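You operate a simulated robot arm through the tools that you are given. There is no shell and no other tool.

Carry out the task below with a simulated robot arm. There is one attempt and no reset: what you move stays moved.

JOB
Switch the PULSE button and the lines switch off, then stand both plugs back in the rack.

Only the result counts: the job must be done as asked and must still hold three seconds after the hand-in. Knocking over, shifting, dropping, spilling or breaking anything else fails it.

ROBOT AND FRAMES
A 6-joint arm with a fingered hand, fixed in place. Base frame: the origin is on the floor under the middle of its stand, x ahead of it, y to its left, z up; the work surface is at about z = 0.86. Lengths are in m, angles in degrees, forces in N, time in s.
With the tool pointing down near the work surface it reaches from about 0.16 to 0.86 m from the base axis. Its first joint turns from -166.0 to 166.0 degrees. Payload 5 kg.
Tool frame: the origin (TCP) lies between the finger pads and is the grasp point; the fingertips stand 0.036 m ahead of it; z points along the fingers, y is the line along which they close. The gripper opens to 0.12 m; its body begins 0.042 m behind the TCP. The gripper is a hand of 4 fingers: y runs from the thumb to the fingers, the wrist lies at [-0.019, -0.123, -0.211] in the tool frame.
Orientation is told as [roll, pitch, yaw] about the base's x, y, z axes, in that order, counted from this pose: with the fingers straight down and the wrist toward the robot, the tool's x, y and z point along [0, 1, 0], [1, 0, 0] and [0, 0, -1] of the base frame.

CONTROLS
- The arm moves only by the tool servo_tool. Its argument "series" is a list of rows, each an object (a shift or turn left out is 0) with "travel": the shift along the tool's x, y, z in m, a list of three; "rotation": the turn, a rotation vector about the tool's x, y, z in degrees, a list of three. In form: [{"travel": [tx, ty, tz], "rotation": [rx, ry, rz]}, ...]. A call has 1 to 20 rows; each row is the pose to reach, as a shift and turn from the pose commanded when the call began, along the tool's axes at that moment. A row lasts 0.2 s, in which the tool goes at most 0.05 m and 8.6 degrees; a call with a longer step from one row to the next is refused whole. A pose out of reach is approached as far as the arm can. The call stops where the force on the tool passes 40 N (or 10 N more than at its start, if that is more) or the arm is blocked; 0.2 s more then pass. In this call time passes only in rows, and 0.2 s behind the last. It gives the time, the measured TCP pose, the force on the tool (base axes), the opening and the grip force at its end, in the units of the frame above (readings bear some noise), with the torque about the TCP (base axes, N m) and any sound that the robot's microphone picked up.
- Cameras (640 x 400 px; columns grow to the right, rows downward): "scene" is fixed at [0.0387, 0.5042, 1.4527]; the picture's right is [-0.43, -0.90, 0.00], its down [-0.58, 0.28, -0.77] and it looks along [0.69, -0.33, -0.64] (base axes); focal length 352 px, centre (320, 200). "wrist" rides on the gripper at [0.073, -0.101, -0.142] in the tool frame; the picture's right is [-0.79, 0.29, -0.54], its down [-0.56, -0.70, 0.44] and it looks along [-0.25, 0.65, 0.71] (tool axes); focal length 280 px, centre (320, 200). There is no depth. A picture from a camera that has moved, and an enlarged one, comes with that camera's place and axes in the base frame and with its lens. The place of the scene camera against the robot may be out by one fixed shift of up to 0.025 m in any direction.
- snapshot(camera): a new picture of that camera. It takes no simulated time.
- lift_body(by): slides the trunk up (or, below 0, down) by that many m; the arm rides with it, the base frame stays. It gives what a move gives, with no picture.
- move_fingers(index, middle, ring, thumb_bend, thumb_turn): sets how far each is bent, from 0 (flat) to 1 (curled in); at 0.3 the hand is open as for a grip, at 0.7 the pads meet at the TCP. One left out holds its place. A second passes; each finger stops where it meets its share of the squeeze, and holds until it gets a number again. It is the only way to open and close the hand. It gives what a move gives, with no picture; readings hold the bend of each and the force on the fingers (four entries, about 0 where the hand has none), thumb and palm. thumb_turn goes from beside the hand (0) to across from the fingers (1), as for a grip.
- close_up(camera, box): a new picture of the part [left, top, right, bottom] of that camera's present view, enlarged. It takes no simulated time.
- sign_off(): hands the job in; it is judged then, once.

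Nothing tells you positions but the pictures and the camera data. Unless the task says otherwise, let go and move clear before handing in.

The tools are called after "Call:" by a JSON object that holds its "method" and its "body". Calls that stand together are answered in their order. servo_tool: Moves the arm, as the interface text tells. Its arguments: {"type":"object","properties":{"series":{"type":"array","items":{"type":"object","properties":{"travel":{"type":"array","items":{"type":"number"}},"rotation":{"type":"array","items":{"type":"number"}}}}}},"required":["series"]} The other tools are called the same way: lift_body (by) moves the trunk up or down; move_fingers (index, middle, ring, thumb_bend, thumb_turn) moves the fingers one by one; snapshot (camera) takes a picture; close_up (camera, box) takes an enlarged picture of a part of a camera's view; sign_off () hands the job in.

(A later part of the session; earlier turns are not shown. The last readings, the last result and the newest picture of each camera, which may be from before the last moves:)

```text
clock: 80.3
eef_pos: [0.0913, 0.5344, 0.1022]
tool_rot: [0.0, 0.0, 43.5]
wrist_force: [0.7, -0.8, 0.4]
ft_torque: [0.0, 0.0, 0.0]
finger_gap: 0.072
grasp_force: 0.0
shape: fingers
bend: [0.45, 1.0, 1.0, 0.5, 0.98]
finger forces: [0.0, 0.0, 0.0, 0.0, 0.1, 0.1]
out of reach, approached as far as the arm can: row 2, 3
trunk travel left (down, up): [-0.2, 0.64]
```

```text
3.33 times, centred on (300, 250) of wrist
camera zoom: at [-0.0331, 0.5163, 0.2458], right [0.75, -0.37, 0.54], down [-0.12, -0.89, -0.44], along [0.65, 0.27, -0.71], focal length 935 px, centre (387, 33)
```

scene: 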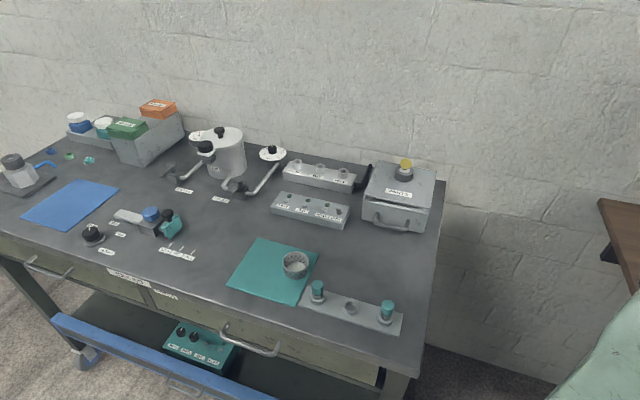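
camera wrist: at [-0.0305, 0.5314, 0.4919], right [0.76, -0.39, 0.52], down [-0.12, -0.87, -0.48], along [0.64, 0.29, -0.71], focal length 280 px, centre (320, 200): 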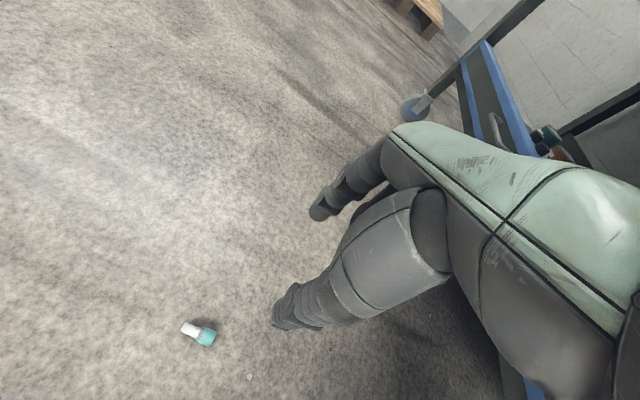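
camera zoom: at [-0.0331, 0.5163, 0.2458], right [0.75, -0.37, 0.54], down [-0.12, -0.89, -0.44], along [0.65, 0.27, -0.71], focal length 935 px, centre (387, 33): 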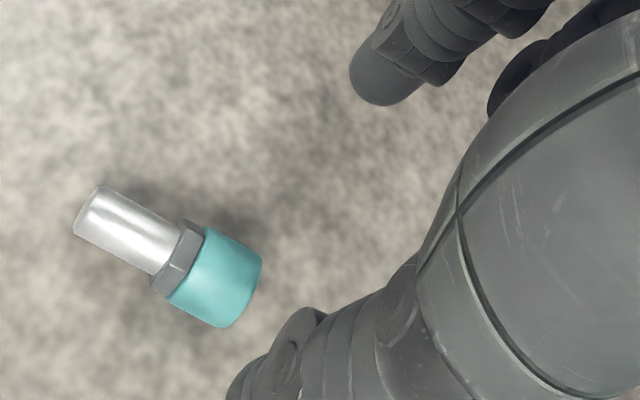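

At this trunk height the reach just runs out. I'll raise the hand and set the trunk 0.1 m lower, midway between the two, then approach again.

Call:
{"method": "servo_tool", "body": {"series": [{"travel": [0, 0, -0.04]}, {"travel": [0, 0, -0.08]}]}}

Call:
{"method": "lift_body", "body": {"by": -0.1}}

Call:
{"method": "close_up", "body": {"camera": "wrist", "box": [220, 200, 340, 320]}}

```text
clock: 80.9
eef_pos: [0.0911, 0.5333, 0.1838]
tool_rot: [-0.3, 0.0, 43.8]
wrist_force: [-1.3, 6.2, 8.2]
ft_torque: [-0.67, -0.03, -0.07]
finger_gap: 0.072
grasp_force: 0.1
shape: fingers
bend: [0.45, 1.0, 1.0, 0.5, 0.97]
finger forces: [0.0, 0.0, 0.1, 0.1, 0.0, 0.1]
trunk travel left (down, up): [-0.2, 0.64]
```

```text
clock: 82.2
eef_pos: [0.0917, 0.5333, 0.0841]
tool_rot: [0.0, 0.0, 43.6]
wrist_force: [-0.5, -0.2, 0.8]
ft_torque: [0.02, 0.01, 0.03]
finger_gap: 0.0722
grasp_force: 0.1
shape: fingers
bend: [0.45, 1.0, 1.0, 0.5, 0.97]
finger forces: [0.0, 0.0, 0.0, 0.0, 0.0, 0.0]
trunk travel left (down, up): [-0.1, 0.74]
```

```text
3.33 times, centred on (280, 260) of wrist
camera zoom: at [-0.0323, 0.5162, 0.2279], right [0.75, -0.37, 0.54], down [-0.12, -0.89, -0.44], along [0.65, 0.27, -0.71], focal length 935 px, centre (453, 0)
```

zoom: 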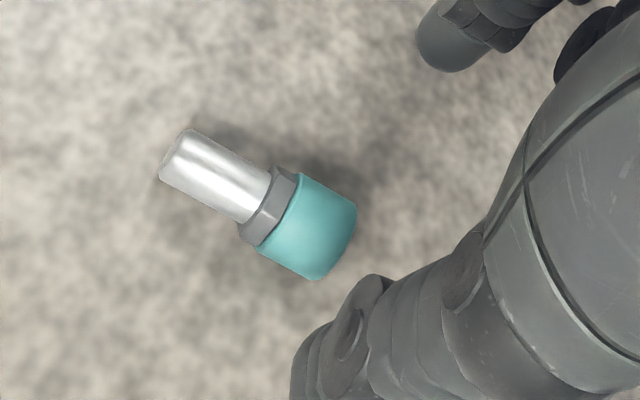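

Now the cap is right at the pinch position in x. I'll shift +3 mm in y and descend toward the floor carefully.

Call:
{"method": "servo_tool", "body": {"series": [{"travel": [0, 0.003, 0.012]}, {"travel": [0, 0.003, 0.024]}, {"travel": [0, 0.003, 0.031]}]}}

Call:
{"method": "close_up", "body": {"camera": "wrist", "box": [230, 180, 360, 310]}}

```text
clock: 83.0
eef_pos: [0.0929, 0.5365, 0.0542]
tool_rot: [0.0, 0.0, 43.6]
wrist_force: [0.3, 0.4, -0.8]
ft_torque: [0.0, 0.03, 0.01]
finger_gap: 0.0721
grasp_force: 0.0
shape: fingers
bend: [0.45, 1.0, 1.0, 0.5, 0.97]
finger forces: [0.1, 0.0, 0.1, 0.1, 0.1, 0.0]
trunk travel left (down, up): [-0.1, 0.74]
```

```text
3.08 times, centred on (295, 245) of wrist
camera zoom: at [-0.0303, 0.5189, 0.1978], right [0.75, -0.37, 0.54], down [-0.12, -0.89, -0.44], along [0.65, 0.27, -0.71], focal length 863 px, centre (397, 62)
```

zoom: 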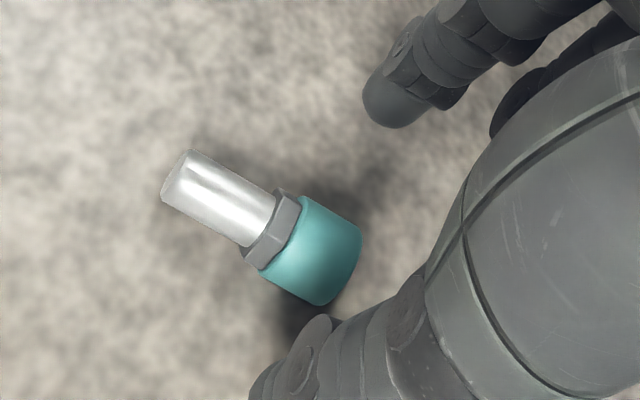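

Call:
{"method": "servo_tool", "body": {"series": [{"travel": [0, 0, 0.006]}]}}

Call:
{"method": "move_fingers", "body": {"index": 0.6, "thumb_bend": 0.64}}

Call:
{"method": "close_up", "body": {"camera": "wrist", "box": [230, 180, 360, 310]}}

```text
clock: 83.5
eef_pos: [0.0944, 0.5354, 0.0478]
tool_rot: [0.0, 0.0, 43.7]
wrist_force: [0.9, 0.0, 0.8]
ft_torque: [0.02, 0.0, 0.01]
finger_gap: 0.0721
grasp_force: 0.2
shape: fingers
bend: [0.45, 1.0, 1.0, 0.5, 0.97]
finger forces: [0.0, 0.1, 0.0, 0.0, 0.0, 0.0]
trunk travel left (down, up): [-0.1, 0.74]
```

```text
clock: 84.5
eef_pos: [0.0943, 0.536, 0.0471]
tool_rot: [0.0, -0.1, 43.7]
wrist_force: [-0.9, -0.1, 0.1]
ft_torque: [0.02, -0.02, -0.01]
finger_gap: 0.0292
grasp_force: 0.0
shape: fingers
bend: [0.6, 1.0, 1.0, 0.64, 0.97]
finger forces: [0.0, 0.1, 0.1, 0.0, 0.2, 0.0]
trunk travel left (down, up): [-0.1, 0.74]
```

```text
3.08 times, centred on (295, 245) of wrist
camera zoom: at [-0.0299, 0.5181, 0.1913], right [0.75, -0.37, 0.54], down [-0.12, -0.89, -0.44], along [0.65, 0.27, -0.71], focal length 863 px, centre (397, 62)
```

zoom: 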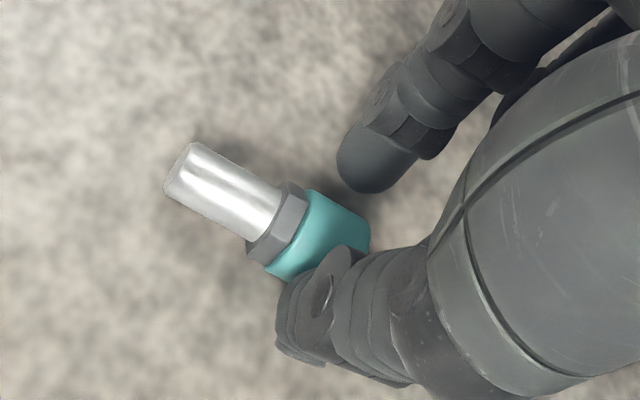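

Call:
{"method": "servo_tool", "body": {"series": [{"travel": [0.003, 0, 0]}]}}

Call:
{"method": "move_fingers", "body": {"index": 0.62, "thumb_bend": 0.68}}

Call:
{"method": "close_up", "body": {"camera": "wrist", "box": [230, 180, 360, 310]}}

```text
clock: 84.8
eef_pos: [0.0918, 0.5372, 0.0474]
tool_rot: [0.0, 0.0, 43.6]
wrist_force: [0.1, 0.4, 0.7]
ft_torque: [0.01, 0.03, -0.01]
finger_gap: 0.0293
grasp_force: 0.1
shape: fingers
bend: [0.6, 1.0, 1.0, 0.64, 0.98]
finger forces: [0.0, 0.0, 0.1, 0.0, 0.2, 0.0]
trunk travel left (down, up): [-0.1, 0.74]
```

```text
clock: 85.8
eef_pos: [0.0929, 0.537, 0.0483]
tool_rot: [0.0, 0.0, 43.5]
wrist_force: [0.5, 0.0, -0.3]
ft_torque: [0.01, 0.01, -0.02]
finger_gap: 0.0212
grasp_force: 0.0
shape: fingers
bend: [0.62, 1.0, 1.0, 0.67, 0.98]
finger forces: [0.4, 0.1, 0.1, 0.0, 0.4, 0.0]
trunk travel left (down, up): [-0.1, 0.74]
```

```text
3.08 times, centred on (295, 245) of wrist
camera zoom: at [-0.0319, 0.5203, 0.1913], right [0.75, -0.37, 0.54], down [-0.12, -0.89, -0.44], along [0.65, 0.27, -0.71], focal length 863 px, centre (397, 62)
```

zoom: 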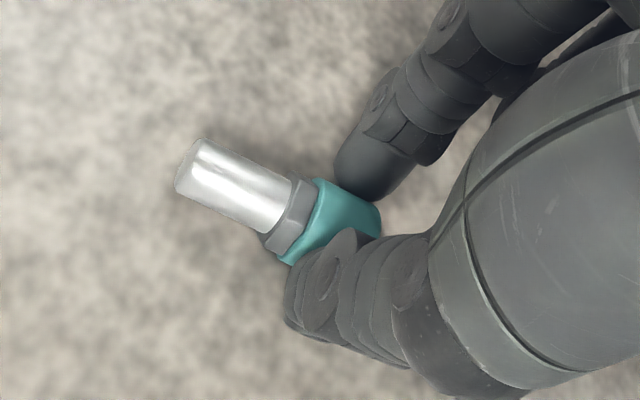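

Call:
{"method": "move_fingers", "body": {"index": 0.8, "thumb_bend": 0.75}}

Call:
{"method": "servo_tool", "body": {"series": [{"travel": [0, 0, -0.01]}, {"travel": [0, 0, -0.03]}, {"travel": [0, 0, -0.06]}]}}

Call:
{"method": "close_up", "body": {"camera": "wrist", "box": [230, 180, 360, 310]}}

```text
clock: 86.8
eef_pos: [0.092, 0.5372, 0.0465]
tool_rot: [-0.1, 0.0, 43.6]
wrist_force: [-0.6, -0.6, -0.4]
ft_torque: [-0.01, 0.01, -0.01]
finger_gap: 0.0151
grasp_force: 8.6
shape: fingers
bend: [0.63, 1.0, 1.0, 0.71, 0.97]
finger forces: [8.9, 0.0, 0.0, 0.0, 9.0, 0.0]
trunk travel left (down, up): [-0.1, 0.74]
```

```text
clock: 87.7
eef_pos: [0.0918, 0.5384, 0.1064]
tool_rot: [-0.2, 0.1, 43.6]
wrist_force: [1.1, -0.5, -0.5]
ft_torque: [-0.01, 0.01, -0.02]
finger_gap: 0.0153
grasp_force: 9.6
shape: fingers
bend: [0.63, 1.0, 1.0, 0.71, 0.97]
finger forces: [8.8, 0.0, 0.0, 0.1, 8.9, 0.0]
trunk travel left (down, up): [-0.1, 0.74]
```

```text
3.08 times, centred on (295, 245) of wrist
camera zoom: at [-0.0321, 0.5218, 0.2505], right [0.75, -0.37, 0.54], down [-0.12, -0.89, -0.44], along [0.65, 0.27, -0.71], focal length 863 px, centre (397, 62)
```

zoom: 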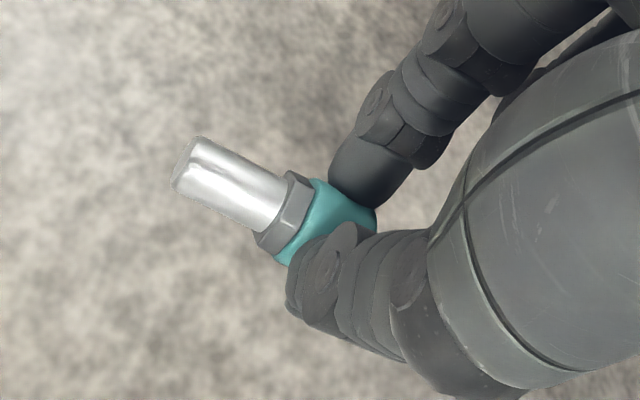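

The plug is off the floor and held firmly at about 9 N. I'll raise the arm and trunk back up smoothly and check it stays put.

Call:
{"method": "servo_tool", "body": {"series": [{"travel": [0, 0, -0.03]}, {"travel": [0, 0, -0.065]}, {"travel": [0, 0, -0.1]}]}}

Call:
{"method": "lift_body", "body": {"by": 0.35}}

Call:
{"method": "lift_body", "body": {"by": 0.3}}

Call:
{"method": "snapshot", "body": {"camera": "wrist"}}

Call:
{"method": "close_up", "body": {"camera": "wrist", "box": [230, 180, 360, 310]}}

```text
clock: 88.5
eef_pos: [0.0905, 0.5361, 0.2085]
tool_rot: [0.0, 0.0, 43.6]
wrist_force: [0.1, 0.1, -0.8]
ft_torque: [0.01, -0.01, 0.02]
finger_gap: 0.0154
grasp_force: 8.9
shape: fingers
bend: [0.63, 1.0, 1.0, 0.71, 0.97]
finger forces: [8.8, 0.0, 0.0, 0.0, 8.8, 0.0]
trunk travel left (down, up): [-0.1, 0.74]
```

```text
clock: 91.9
eef_pos: [0.0902, 0.5358, 0.5591]
tool_rot: [-0.2, -0.1, 43.6]
wrist_force: [0.3, -0.3, 0.2]
ft_torque: [-0.02, 0.01, -0.01]
finger_gap: 0.0153
grasp_force: 9.2
shape: fingers
bend: [0.63, 1.0, 1.0, 0.71, 0.97]
finger forces: [8.7, 0.0, 0.0, 0.0, 8.7, 0.0]
trunk travel left (down, up): [-0.45, 0.39]
```

```text
clock: 94.9
eef_pos: [0.0897, 0.5368, 0.8584]
tool_rot: [-0.1, -0.1, 43.6]
wrist_force: [0.1, -0.5, 0.4]
ft_torque: [-0.03, 0.03, 0.02]
finger_gap: 0.0152
grasp_force: 8.7
shape: fingers
bend: [0.63, 1.0, 1.0, 0.71, 0.97]
finger forces: [8.6, 0.1, 0.0, 0.0, 8.7, 0.0]
trunk travel left (down, up): [-0.75, 0.09]
```

```text
taken
camera wrist: at [-0.034, 0.5195, 1.0024], right [0.75, -0.37, 0.54], down [-0.12, -0.89, -0.44], along [0.65, 0.27, -0.71], focal length 280 px, centre (320, 200)
```

wrist: 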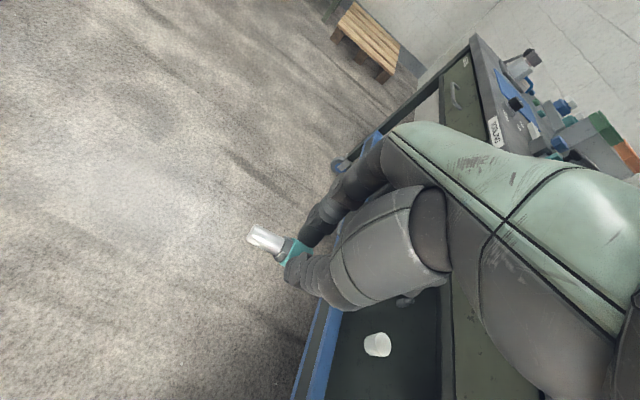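

```text
3.08 times, centred on (295, 245) of wrist
camera zoom: at [-0.034, 0.5195, 1.0024], right [0.75, -0.37, 0.54], down [-0.12, -0.89, -0.44], along [0.65, 0.27, -0.71], focal length 863 px, centre (397, 62)
```

zoom: 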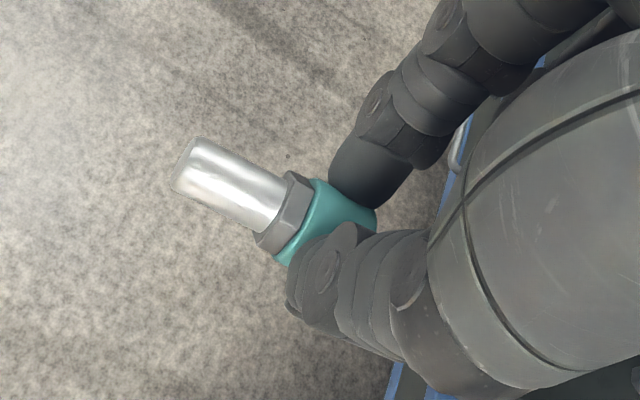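

The trunk is back at its start height and the plug is still gripped, axis along tool x with the stem at +x. I now think the earlier failure was a missed hole: the stem was sitting on the collar rim, so it toppled when released. I'll raise the hand and test a full sideways roll (about −90°), which would stand the plug vertical without a regrasp.

Call:
{"method": "servo_tool", "body": {"series": [{"travel": [0, 0, -0.045]}, {"travel": [0, 0, -0.09]}, {"travel": [0, 0, -0.135]}, {"travel": [0, 0, -0.18]}, {"travel": [0, 0, -0.22]}]}}

Call:
{"method": "servo_tool", "body": {"series": [{"rotation": [0, -8, 0]}, {"rotation": [0, -16, 0]}, {"rotation": [0, -24, 0]}, {"rotation": [0, -32, 0]}, {"rotation": [0, -40, 0]}, {"rotation": [0, -48, 0]}, {"rotation": [0, -56, 0]}, {"rotation": [0, -64, 0]}, {"rotation": [0, -72, 0]}]}}

Call:
{"method": "snapshot", "body": {"camera": "wrist"}}

```text
clock: 96.1
eef_pos: [0.0908, 0.5379, 1.0809]
tool_rot: [-0.1, 0.0, 43.6]
wrist_force: [0.3, 0.0, -0.3]
ft_torque: [-0.01, -0.01, -0.01]
finger_gap: 0.0152
grasp_force: 8.7
shape: fingers
bend: [0.63, 1.0, 1.0, 0.71, 0.97]
finger forces: [8.8, 0.0, 0.1, 0.1, 8.4, 0.0]
trunk travel left (down, up): [-0.75, 0.09]
```

```text
clock: 98.1
eef_pos: [0.1051, 0.5531, 1.0703]
tool_rot: [-72.2, 0.0, 43.7]
wrist_force: [0.6, 1.2, 0.2]
ft_torque: [-0.02, 0.02, -0.06]
finger_gap: 0.015
grasp_force: 8.7
shape: fingers
bend: [0.63, 1.0, 1.0, 0.71, 0.97]
finger forces: [8.6, 0.0, 0.0, 0.1, 8.3, 0.1]
out of reach, approached as far as the arm can: row 5, 6, 7, 8, 9
trunk travel left (down, up): [-0.75, 0.09]
```

```text
taken
camera wrist: at [-0.0783, 0.5967, 1.0463], right [0.02, 0.4, 0.92], down [-0.1, -0.91, 0.4], along [1.0, -0.09, 0.02], focal length 280 px, centre (320, 200)
```

wrist: 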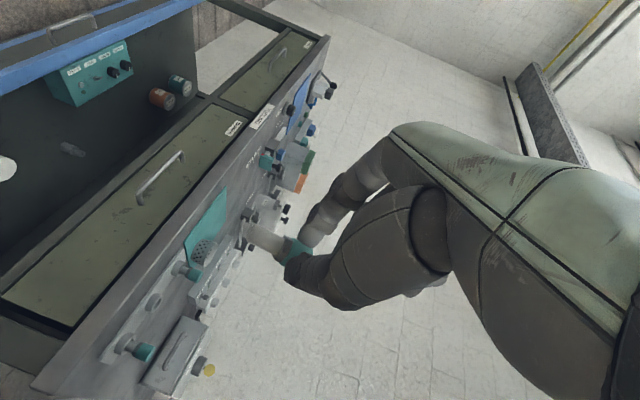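

The roll to −72° works, with only a small position shortfall here. I'll carry it over toward the rack from the front and see how reach behaves there.

Call:
{"method": "servo_tool", "body": {"series": [{"travel": [-0.0127, 0.003, 0.0392]}, {"travel": [-0.0255, 0.006, 0.0784]}, {"travel": [-0.0382, 0.009, 0.1176]}, {"travel": [-0.051, 0.012, 0.1568]}, {"travel": [-0.0637, 0.015, 0.196]}, {"travel": [-0.0764, 0.018, 0.2352]}, {"travel": [-0.0892, 0.021, 0.2744]}, {"travel": [-0.1019, 0.0242, 0.3136]}]}}

Call:
{"method": "snapshot", "body": {"camera": "scene"}}

Call:
{"method": "snapshot", "body": {"camera": "wrist"}}

```text
clock: 99.9
eef_pos: [0.3506, 0.3287, 1.0726]
tool_rot: [-72.1, 0.1, 43.7]
wrist_force: [0.1, -0.3, -1.6]
ft_torque: [0.0, 0.02, 0.01]
finger_gap: 0.0147
grasp_force: 7.9
shape: fingers
bend: [0.63, 1.0, 1.0, 0.71, 0.97]
finger forces: [8.4, 0.0, 0.1, 0.0, 8.0, 0.0]
trunk travel left (down, up): [-0.75, 0.09]
```

```text
taken
```

scene: 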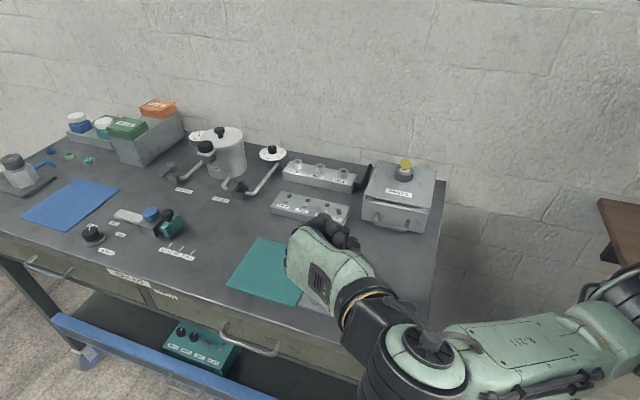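

```text
taken
camera wrist: at [0.168, 0.373, 1.0477], right [0.02, 0.4, 0.92], down [-0.1, -0.91, 0.4], along [1.0, -0.1, 0.02], focal length 280 px, centre (320, 200)
```

wrist: 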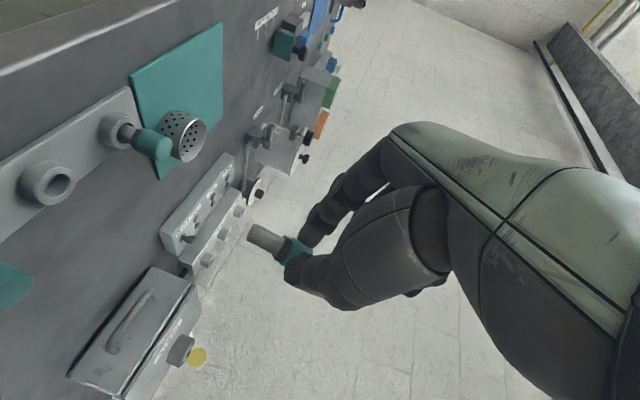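

Call:
{"method": "close_up", "body": {"camera": "wrist", "box": [230, 200, 340, 300]}}

Call:
{"method": "close_up", "body": {"camera": "wrist", "box": [0, 80, 220, 320]}}

```text
4.00 times, centred on (285, 250) of wrist
camera zoom: at [0.168, 0.373, 1.0477], right [0.02, 0.4, 0.92], down [-0.1, -0.91, 0.4], along [1.0, -0.1, 0.02], focal length 1122 px, centre (460, 0)
```

zoom: 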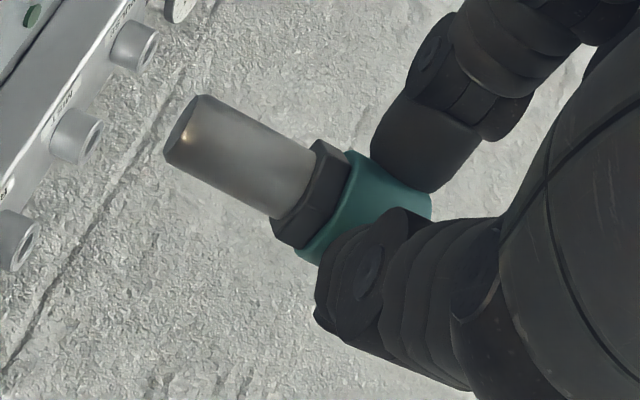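

```text
1.67 times, centred on (110, 200) of wrist
camera zoom: at [0.168, 0.373, 1.0477], right [0.02, 0.4, 0.92], down [-0.1, -0.91, 0.4], along [1.0, -0.1, 0.02], focal length 467 px, centre (670, 200)
```

zoom: 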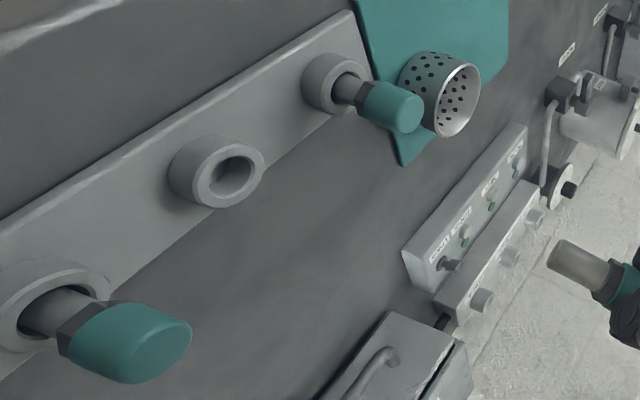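

From this view hole 2 computes to (0.360, 0.290), matching earlier estimates, and the stem leans about 10° past tool x, so a −77° roll will make it nearly vertical. I'll move over the hole and come down part-way to check.

Call:
{"method": "servo_tool", "body": {"series": [{"travel": [-0.002, -0.0197, 0.0062], "rotation": [0, -2.5, 0]}, {"travel": [0.0361, -0.0197, 0.0185], "rotation": [0, -5, 0]}, {"travel": [0.0741, -0.0197, 0.0308], "rotation": [0, -5, 0]}]}}

Call:
{"method": "snapshot", "body": {"camera": "wrist"}}

Call:
{"method": "close_up", "body": {"camera": "scene", "box": [260, 200, 420, 340]}}

```text
clock: 100.7
eef_pos: [0.3401, 0.3099, 0.9891]
tool_rot: [-77.1, 0.0, 43.7]
wrist_force: [-0.5, 1.1, -0.2]
ft_torque: [0.01, -0.02, 0.02]
finger_gap: 0.015
grasp_force: 8.3
shape: fingers
bend: [0.63, 1.0, 1.0, 0.71, 0.97]
finger forces: [8.5, 0.0, 0.0, 0.0, 8.0, 0.0]
trunk travel left (down, up): [-0.75, 0.09]
```

```text
taken
camera wrist: at [0.1588, 0.353, 0.952], right [-0.03, 0.45, 0.89], down [-0.12, -0.89, 0.45], along [0.99, -0.09, 0.09], focal length 280 px, centre (320, 200)
```

wrist: 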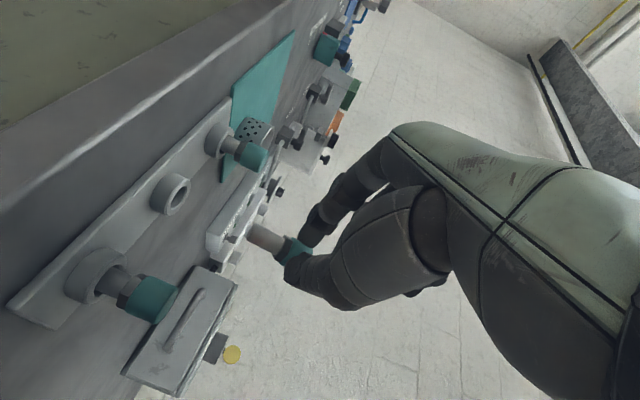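

```text
2.86 times, centred on (340, 270) of scene
camera zoom: at [0.0387, 0.5042, 1.4527], right [-0.43, -0.9, 0.0], down [-0.58, 0.28, -0.77], along [0.69, -0.33, -0.64], focal length 1005 px, centre (263, 0)
```

zoom: 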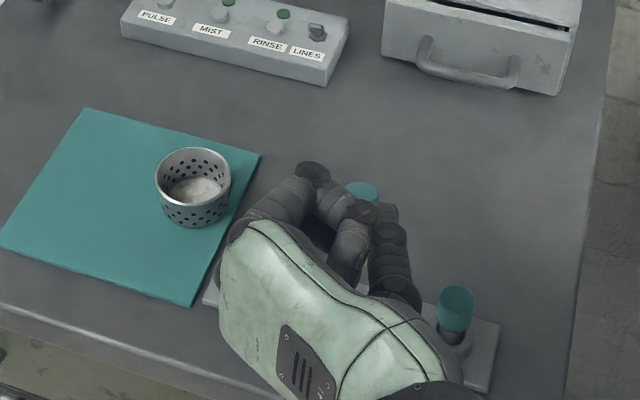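

The scene view shows the cap peeking past the hand; corrected for the camera's offset it sits within about 2 mm of hole 2. I'll zoom the wrist view to check the stem against the collar.

Call:
{"method": "close_up", "body": {"camera": "wrist", "box": [130, 150, 310, 290]}}

```text
2.86 times, centred on (220, 220) of wrist
camera zoom: at [0.1588, 0.353, 0.952], right [-0.03, 0.45, 0.89], down [-0.12, -0.89, 0.45], along [0.99, -0.09, 0.09], focal length 801 px, centre (606, 143)
```

zoom: 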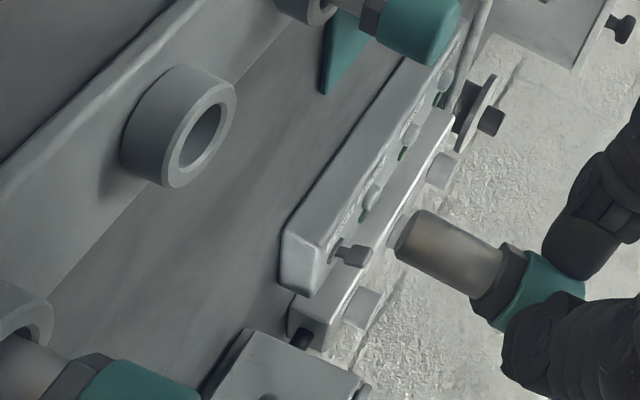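

Stem and hole line up in both views. I'll descend straight down to about 1 cm above the collar.

Call:
{"method": "servo_tool", "body": {"series": [{"travel": [0.0195, 0, 0.0045]}, {"travel": [0.039, 0, 0.0089]}, {"travel": [0.0448, 0, 0.0103]}]}}

Call:
{"method": "close_up", "body": {"camera": "wrist", "box": [150, 150, 330, 290]}}

Call:
{"method": "close_up", "body": {"camera": "scene", "box": [300, 230, 420, 340]}}

```text
clock: 101.5
eef_pos: [0.3379, 0.3095, 0.9441]
tool_rot: [-77.0, 0.1, 43.6]
wrist_force: [-0.5, 0.4, -0.3]
ft_torque: [0.03, 0.02, 0.03]
finger_gap: 0.0149
grasp_force: 8.0
shape: fingers
bend: [0.63, 1.0, 1.0, 0.71, 0.97]
finger forces: [8.3, 0.1, 0.0, 0.1, 8.0, 0.1]
trunk travel left (down, up): [-0.75, 0.09]
```

```text
2.86 times, centred on (240, 220) of wrist
camera zoom: at [0.1573, 0.3523, 0.9069], right [-0.03, 0.45, 0.89], down [-0.12, -0.89, 0.45], along [0.99, -0.09, 0.09], focal length 801 px, centre (549, 143)
```

zoom: 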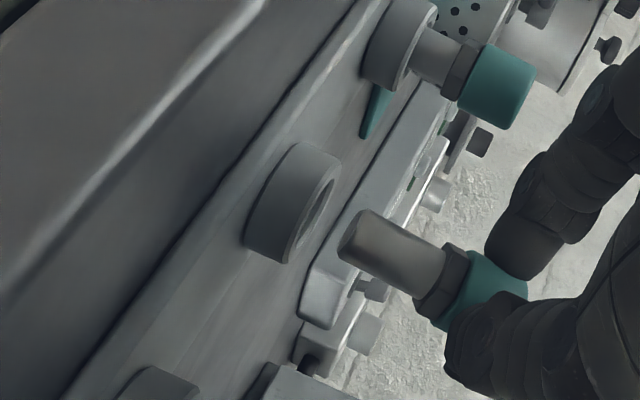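

```text
3.64 times, centred on (360, 285) of scene
camera zoom: at [0.0387, 0.5042, 1.4527], right [-0.43, -0.9, 0.0], down [-0.58, 0.28, -0.77], along [0.69, -0.33, -0.64], focal length 1279 px, centre (174, -109)
```

zoom: 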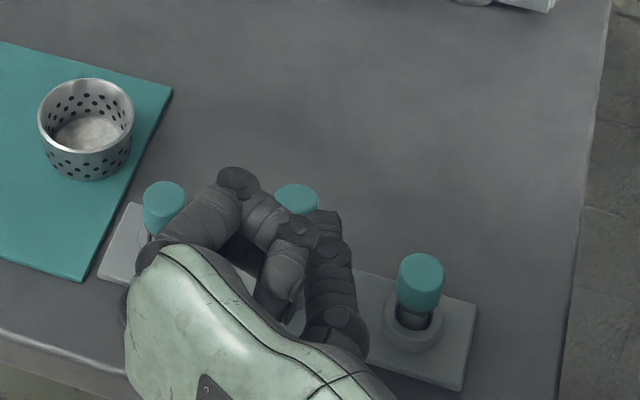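

The plug is parallel to the upright plug 1 and only about 2 mm off the hole centre. I'll shift 2 mm in +y and lower in small increments, watching force.

Call:
{"method": "servo_tool", "body": {"series": [{"travel": [0.0049, 0.0019, 0.0006]}, {"travel": [0.0098, 0.0019, 0.0017]}]}}

Call:
{"method": "close_up", "body": {"camera": "wrist", "box": [170, 170, 310, 280]}}

Call:
{"method": "close_up", "body": {"camera": "scene", "box": [300, 230, 420, 340]}}

```text
clock: 102.1
eef_pos: [0.34, 0.3122, 0.9345]
tool_rot: [-76.9, -0.1, 43.6]
wrist_force: [0.1, 0.0, -0.2]
ft_torque: [0.03, 0.03, 0.03]
finger_gap: 0.0147
grasp_force: 8.9
shape: fingers
bend: [0.63, 1.0, 1.0, 0.71, 0.97]
finger forces: [8.4, 0.1, 0.0, 0.0, 8.0, 0.0]
trunk travel left (down, up): [-0.75, 0.09]
```

```text
3.64 times, centred on (240, 225) of wrist
camera zoom: at [0.159, 0.3547, 0.8972], right [-0.03, 0.45, 0.89], down [-0.12, -0.89, 0.45], along [0.99, -0.09, 0.09], focal length 1020 px, centre (611, 109)
```

zoom: 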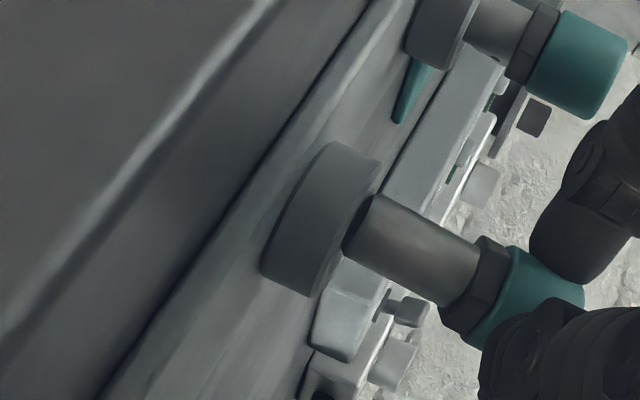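

```text
3.64 times, centred on (360, 285) of scene
camera zoom: at [0.0387, 0.5042, 1.4527], right [-0.43, -0.9, 0.0], down [-0.58, 0.28, -0.77], along [0.69, -0.33, -0.64], focal length 1279 px, centre (174, -109)
```

zoom: 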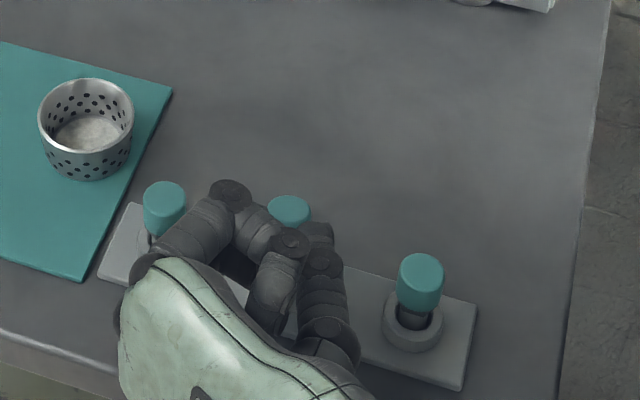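

Call:
{"method": "servo_tool", "body": {"series": [{"travel": [0.0029, -0.0005, 0.0007]}, {"travel": [0.0058, -0.0005, 0.0014]}]}}

Call:
{"method": "close_up", "body": {"camera": "wrist", "box": [170, 170, 310, 280]}}

```text
clock: 102.7
eef_pos: [0.3411, 0.312, 0.9294]
tool_rot: [-77.1, 0.0, 43.7]
wrist_force: [0.9, -0.2, -0.1]
ft_torque: [0.02, 0.03, -0.02]
finger_gap: 0.0
grasp_force: 0.1
shape: fingers
bend: [0.71, 1.0, 1.0, 0.73, 0.98]
finger forces: [0.0, 0.0, 0.0, 0.0, 0.0, 0.0]
trunk travel left (down, up): [-0.75, 0.09]
```

```text
3.64 times, centred on (240, 225) of wrist
camera zoom: at [0.1593, 0.3542, 0.8905], right [-0.03, 0.45, 0.89], down [-0.12, -0.89, 0.45], along [0.99, -0.09, 0.08], focal length 1020 px, centre (611, 109)
```

zoom: 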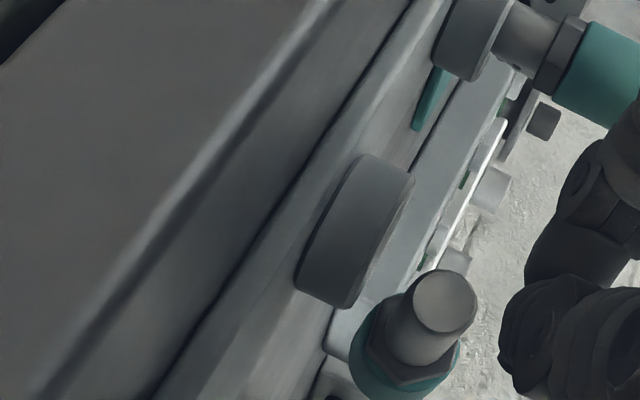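

The plug slipped out of the pinch, squirted forward past the fingertips. I'll look at where it's heading before doing anything else.

Call:
{"method": "snapshot", "body": {"camera": "scene"}}

Call:
{"method": "close_up", "body": {"camera": "scene", "box": [280, 170, 440, 330]}}

Call:
{"method": "snapshot", "body": {"camera": "wrist"}}

```text
taken
```

scene: 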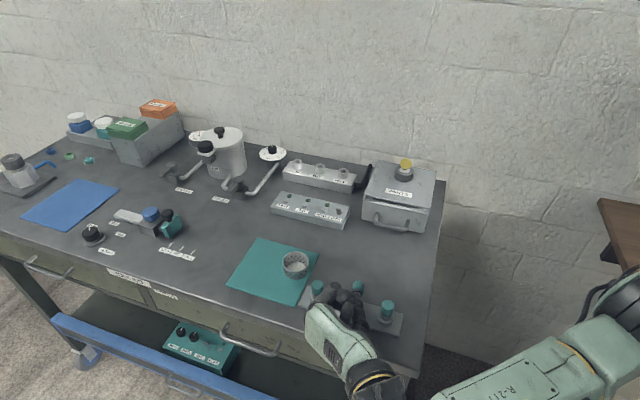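

```text
2.50 times, centred on (360, 250) of scene
camera zoom: at [0.0387, 0.5042, 1.4527], right [-0.43, -0.9, 0.0], down [-0.58, 0.28, -0.77], along [0.69, -0.33, -0.64], focal length 880 px, centre (220, 75)
```

zoom: 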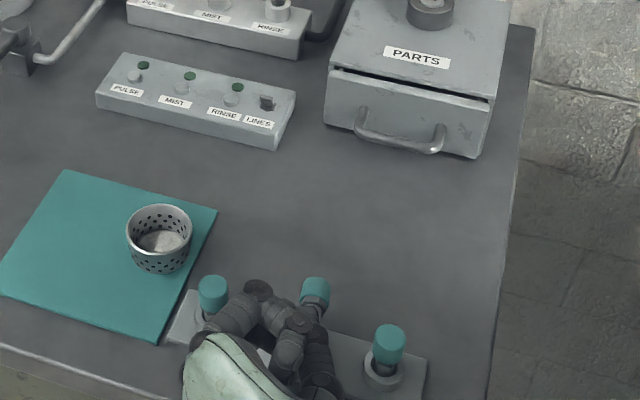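

```text
taken
camera wrist: at [0.1593, 0.3542, 0.8905], right [-0.03, 0.45, 0.89], down [-0.12, -0.89, 0.45], along [0.99, -0.09, 0.08], focal length 280 px, centre (320, 200)
```

wrist: 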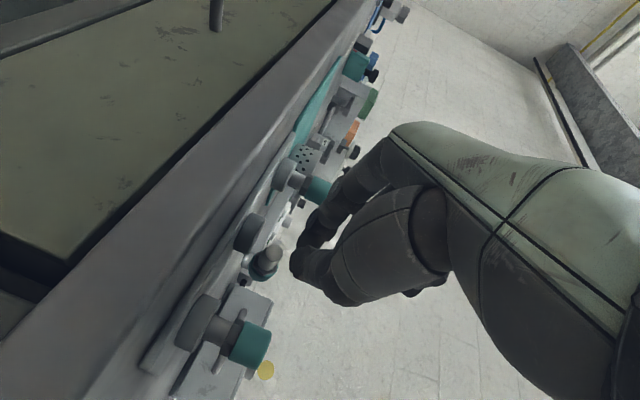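

The plug has dropped onto the bench just behind the rack, near the fingertips. I'll back the hand straight out, away from it, and look again.

Call:
{"method": "servo_tool", "body": {"series": [{"travel": [0, 0, -0.015]}, {"travel": [-0.005, 0, -0.035]}, {"travel": [-0.02, 0, -0.055]}]}}

Call:
{"method": "close_up", "body": {"camera": "scene", "box": [280, 170, 440, 330]}}

Call:
{"method": "snapshot", "body": {"camera": "wrist"}}

```text
clock: 103.5
eef_pos: [0.3061, 0.3444, 0.9618]
tool_rot: [-77.0, 0.0, 43.6]
wrist_force: [-0.3, -0.2, 0.4]
ft_torque: [-0.01, 0.01, -0.02]
finger_gap: 0.0
grasp_force: 0.1
shape: fingers
bend: [0.71, 1.0, 1.0, 0.73, 0.98]
finger forces: [0.0, 0.1, 0.0, 0.0, 0.1, 0.1]
trunk travel left (down, up): [-0.75, 0.09]
```

```text
2.50 times, centred on (360, 250) of scene
camera zoom: at [0.0387, 0.5042, 1.4527], right [-0.43, -0.9, 0.0], down [-0.58, 0.28, -0.77], along [0.69, -0.33, -0.64], focal length 880 px, centre (220, 75)
```

zoom: 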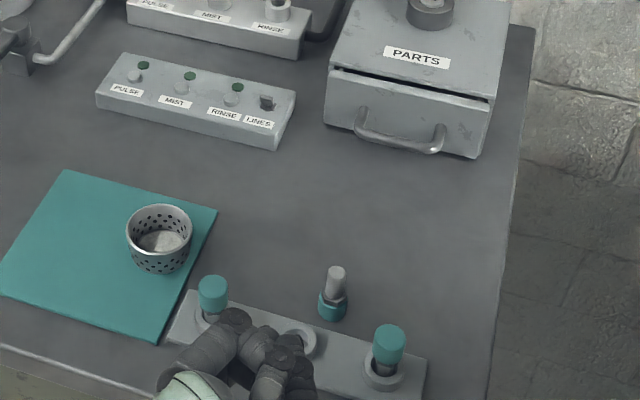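

```text
taken
camera wrist: at [0.1252, 0.3878, 0.924], right [-0.03, 0.45, 0.89], down [-0.12, -0.89, 0.45], along [0.99, -0.09, 0.09], focal length 280 px, centre (320, 200)
```

wrist: 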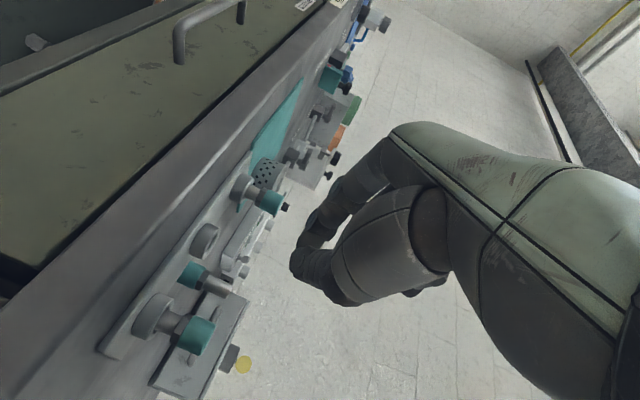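

Good news: the plug landed on the bench just behind the rack and is standing stably upside-down on its cap at about (0.370, 0.253). I'll raise the hand clear, bring it back to vertical and reopen it.

Call:
{"method": "servo_tool", "body": {"series": [{"travel": [-0.039, 0, -0.009]}, {"travel": [-0.078, 0, -0.018]}, {"travel": [-0.117, 0, -0.027]}]}}

Call:
{"method": "servo_tool", "body": {"series": [{"rotation": [0, 8, 0]}, {"rotation": [0, 16, 0]}, {"rotation": [0, 24, 0]}, {"rotation": [0, 32, 0]}, {"rotation": [0, 40, 0]}, {"rotation": [0, 48, 0]}, {"rotation": [0, 56, 0]}, {"rotation": [0, 64, 0]}, {"rotation": [0, 72, 0]}, {"rotation": [0, 77, 0]}]}}

Call:
{"method": "move_fingers", "body": {"index": 0.5, "thumb_bend": 0.56}}

Call:
{"method": "snapshot", "body": {"camera": "wrist"}}

Call:
{"method": "snapshot", "body": {"camera": "scene"}}

```text
clock: 104.3
eef_pos: [0.3069, 0.3493, 1.0784]
tool_rot: [-77.2, 0.0, 43.5]
wrist_force: [0.5, -0.7, 0.9]
ft_torque: [0.02, 0.01, 0.0]
finger_gap: 0.0003
grasp_force: 0.1
shape: fingers
bend: [0.71, 1.0, 1.0, 0.73, 0.98]
finger forces: [0.1, 0.0, 0.0, 0.0, 0.0, 0.0]
trunk travel left (down, up): [-0.75, 0.09]
```

```text
clock: 106.5
eef_pos: [0.3051, 0.3476, 1.0793]
tool_rot: [0.1, -0.1, 43.6]
wrist_force: [-0.1, 0.7, 0.4]
ft_torque: [0.01, -0.03, 0.01]
finger_gap: 0.0
grasp_force: 0.0
shape: fingers
bend: [0.71, 1.0, 1.0, 0.73, 0.98]
finger forces: [0.0, 0.1, 0.0, 0.0, 0.0, 0.0]
trunk travel left (down, up): [-0.75, 0.09]
```

```text
clock: 107.5
eef_pos: [0.3049, 0.3476, 1.0793]
tool_rot: [0.0, 0.0, 43.6]
wrist_force: [0.9, -0.4, 0.4]
ft_torque: [-0.01, 0.02, 0.0]
finger_gap: 0.0549
grasp_force: 0.1
shape: fingers
bend: [0.5, 1.0, 1.0, 0.56, 0.98]
finger forces: [0.1, 0.1, 0.0, 0.0, 0.0, 0.0]
trunk travel left (down, up): [-0.75, 0.09]
```

```text
taken
camera wrist: at [0.181, 0.3307, 1.2236], right [0.75, -0.37, 0.54], down [-0.12, -0.89, -0.44], along [0.65, 0.27, -0.71], focal length 280 px, centre (320, 200)
```

wrist: 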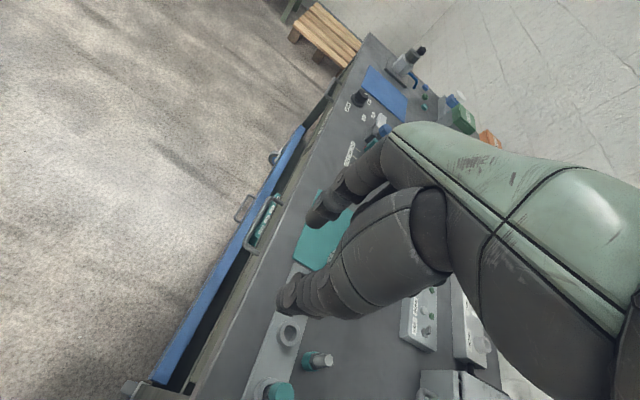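

```text
taken
```

scene: 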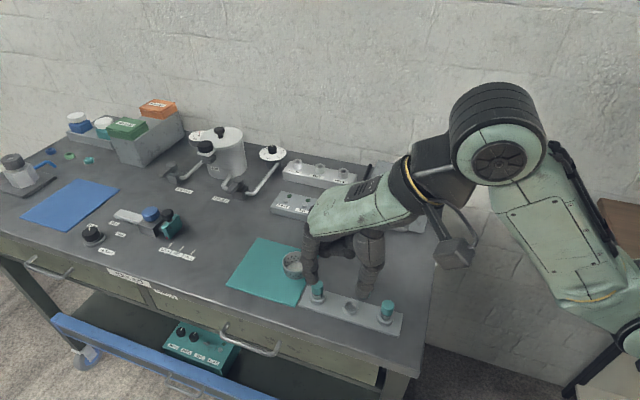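

Call:
{"method": "close_up", "body": {"camera": "wrist", "box": [240, 290, 360, 400]}}

```text
3.64 times, centred on (300, 345) of wrist
camera zoom: at [0.181, 0.3307, 1.2236], right [0.75, -0.37, 0.54], down [-0.12, -0.89, -0.44], along [0.65, 0.27, -0.71], focal length 1020 px, centre (393, -327)
```

zoom: 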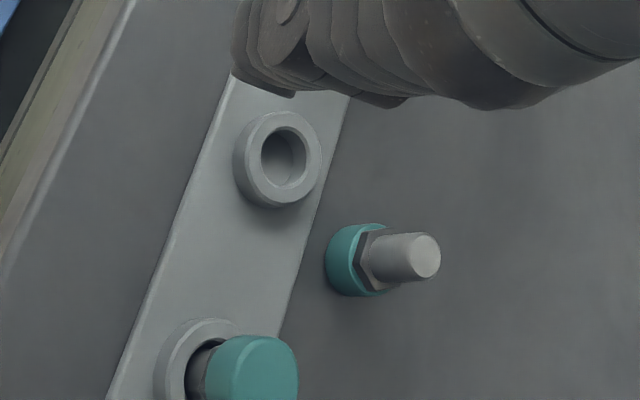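

I'll move above the upturned stem and come down to pinch it, so I can carry it to open bench space and lay it on its side.

Call:
{"method": "servo_tool", "body": {"series": [{"travel": [-0.0442, -0.005, 0]}, {"travel": [-0.0883, -0.01, 0]}, {"travel": [-0.1325, -0.015, 0]}, {"travel": [-0.1325, -0.015, 0.045]}, {"travel": [-0.1325, -0.015, 0.09]}]}}

Call:
{"method": "close_up", "body": {"camera": "wrist", "box": [230, 190, 370, 330]}}

Call:
{"method": "close_up", "body": {"camera": "scene", "box": [290, 200, 430, 330]}}

```text
clock: 108.7
eef_pos: [0.3863, 0.2421, 0.9917]
tool_rot: [-0.1, -0.1, 43.6]
wrist_force: [0.8, -0.9, 0.5]
ft_torque: [-0.02, 0.01, 0.01]
finger_gap: 0.0549
grasp_force: 0.1
shape: fingers
bend: [0.5, 1.0, 1.0, 0.56, 0.98]
finger forces: [0.0, 0.0, 0.0, 0.0, 0.0, 0.0]
trunk travel left (down, up): [-0.75, 0.09]
```

```text
2.86 times, centred on (300, 260) of wrist
camera zoom: at [0.2627, 0.2262, 1.1343], right [0.75, -0.37, 0.54], down [-0.12, -0.89, -0.44], along [0.65, 0.27, -0.71], focal length 801 px, centre (377, 29)
```

zoom: 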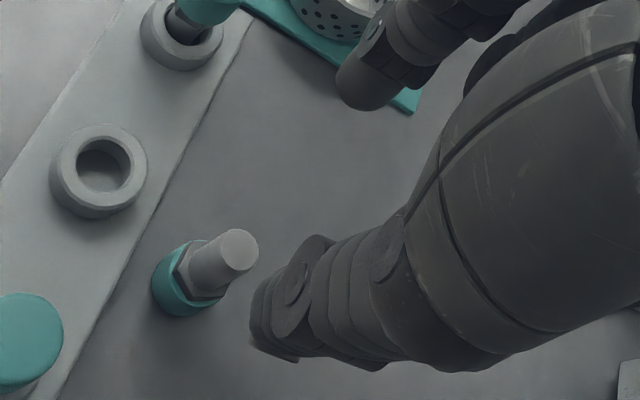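

```text
3.08 times, centred on (360, 265) of scene
camera zoom: at [0.0387, 0.5042, 1.4527], right [-0.43, -0.9, 0.0], down [-0.58, 0.28, -0.77], along [0.69, -0.33, -0.64], focal length 1082 px, centre (197, 0)
```

zoom: 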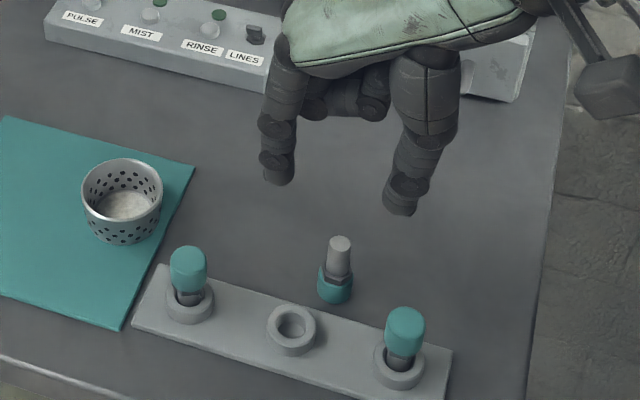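

Clear views from both cameras. The stem is centred between thumb and index, so I'll descend and close on it.

Call:
{"method": "servo_tool", "body": {"series": [{"travel": [-0.0035, 0, 0.03]}, {"travel": [-0.0035, 0, 0.059]}]}}

Call:
{"method": "move_fingers", "body": {"index": 0.62, "thumb_bend": 0.67}}

Call:
{"method": "close_up", "body": {"camera": "wrist", "box": [250, 190, 370, 310]}}

Call:
{"method": "close_up", "body": {"camera": "scene", "box": [320, 240, 400, 320]}}

```text
clock: 109.3
eef_pos: [0.3891, 0.2423, 0.9332]
tool_rot: [0.0, -0.1, 43.6]
wrist_force: [-0.2, 0.8, 0.9]
ft_torque: [0.0, -0.01, -0.02]
finger_gap: 0.0549
grasp_force: 0.1
shape: fingers
bend: [0.5, 1.0, 1.0, 0.56, 0.98]
finger forces: [0.1, 0.0, 0.1, 0.0, 0.0, 0.1]
trunk travel left (down, up): [-0.75, 0.09]
```

```text
clock: 110.3
eef_pos: [0.3893, 0.2432, 0.9341]
tool_rot: [0.0, 0.0, 43.6]
wrist_force: [-0.6, 0.0, 0.8]
ft_torque: [-0.01, -0.02, -0.03]
finger_gap: 0.022
grasp_force: 0.1
shape: fingers
bend: [0.62, 1.0, 1.0, 0.67, 0.98]
finger forces: [0.0, 0.0, 0.1, 0.0, 0.2, 0.0]
trunk travel left (down, up): [-0.75, 0.09]
```

```text
3.33 times, centred on (310, 250) of wrist
camera zoom: at [0.2651, 0.2246, 1.0774], right [0.75, -0.37, 0.54], down [-0.12, -0.89, -0.44], along [0.65, 0.27, -0.71], focal length 935 px, centre (353, 33)
```

zoom: 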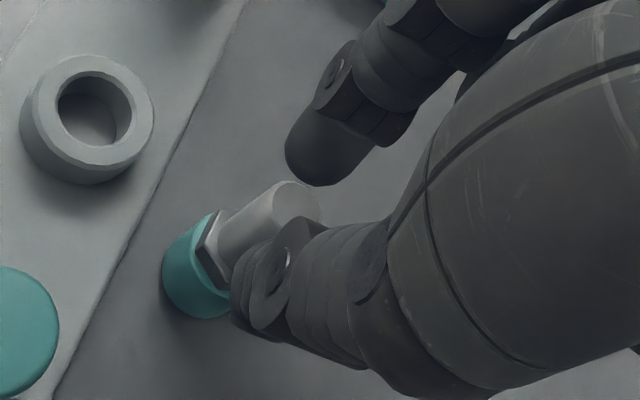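

```text
5.00 times, centred on (360, 280) of scene
camera zoom: at [0.0387, 0.5042, 1.4527], right [-0.43, -0.9, 0.0], down [-0.58, 0.28, -0.77], along [0.69, -0.33, -0.64], focal length 1759 px, centre (120, -200)
```

zoom: 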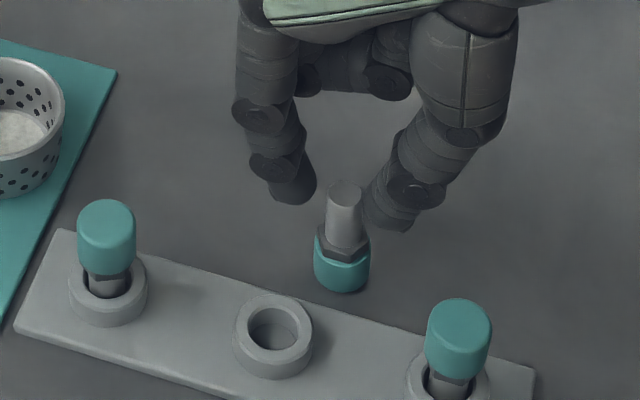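

Call:
{"method": "move_fingers", "body": {"index": 0.67, "thumb_bend": 0.68}}

Call:
{"method": "close_up", "body": {"camera": "scene", "box": [320, 240, 400, 320]}}

Call:
{"method": "close_up", "body": {"camera": "wrist", "box": [250, 190, 370, 310]}}

```text
clock: 111.3
eef_pos: [0.3895, 0.2412, 0.9326]
tool_rot: [0.0, 0.0, 43.5]
wrist_force: [0.8, -0.9, -0.6]
ft_torque: [0.0, -0.01, 0.0]
finger_gap: 0.015
grasp_force: 1.4
shape: fingers
bend: [0.66, 1.0, 1.0, 0.67, 0.98]
finger forces: [0.9, 0.1, 0.1, 0.1, 0.8, 0.0]
trunk travel left (down, up): [-0.75, 0.09]
```

```text
5.00 times, centred on (360, 280) of scene
camera zoom: at [0.0387, 0.5042, 1.4527], right [-0.43, -0.9, 0.0], down [-0.58, 0.28, -0.77], along [0.69, -0.33, -0.64], focal length 1759 px, centre (120, -200)
```

zoom: 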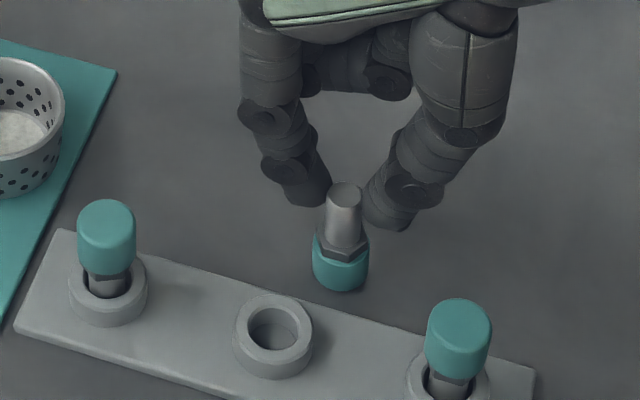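

```text
3.33 times, centred on (310, 250) of wrist
camera zoom: at [0.2651, 0.2246, 1.0774], right [0.75, -0.37, 0.54], down [-0.12, -0.89, -0.44], along [0.65, 0.27, -0.71], focal length 935 px, centre (353, 33)
```

zoom: 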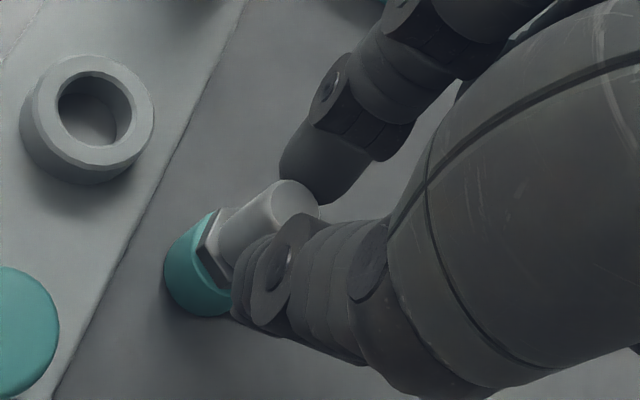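

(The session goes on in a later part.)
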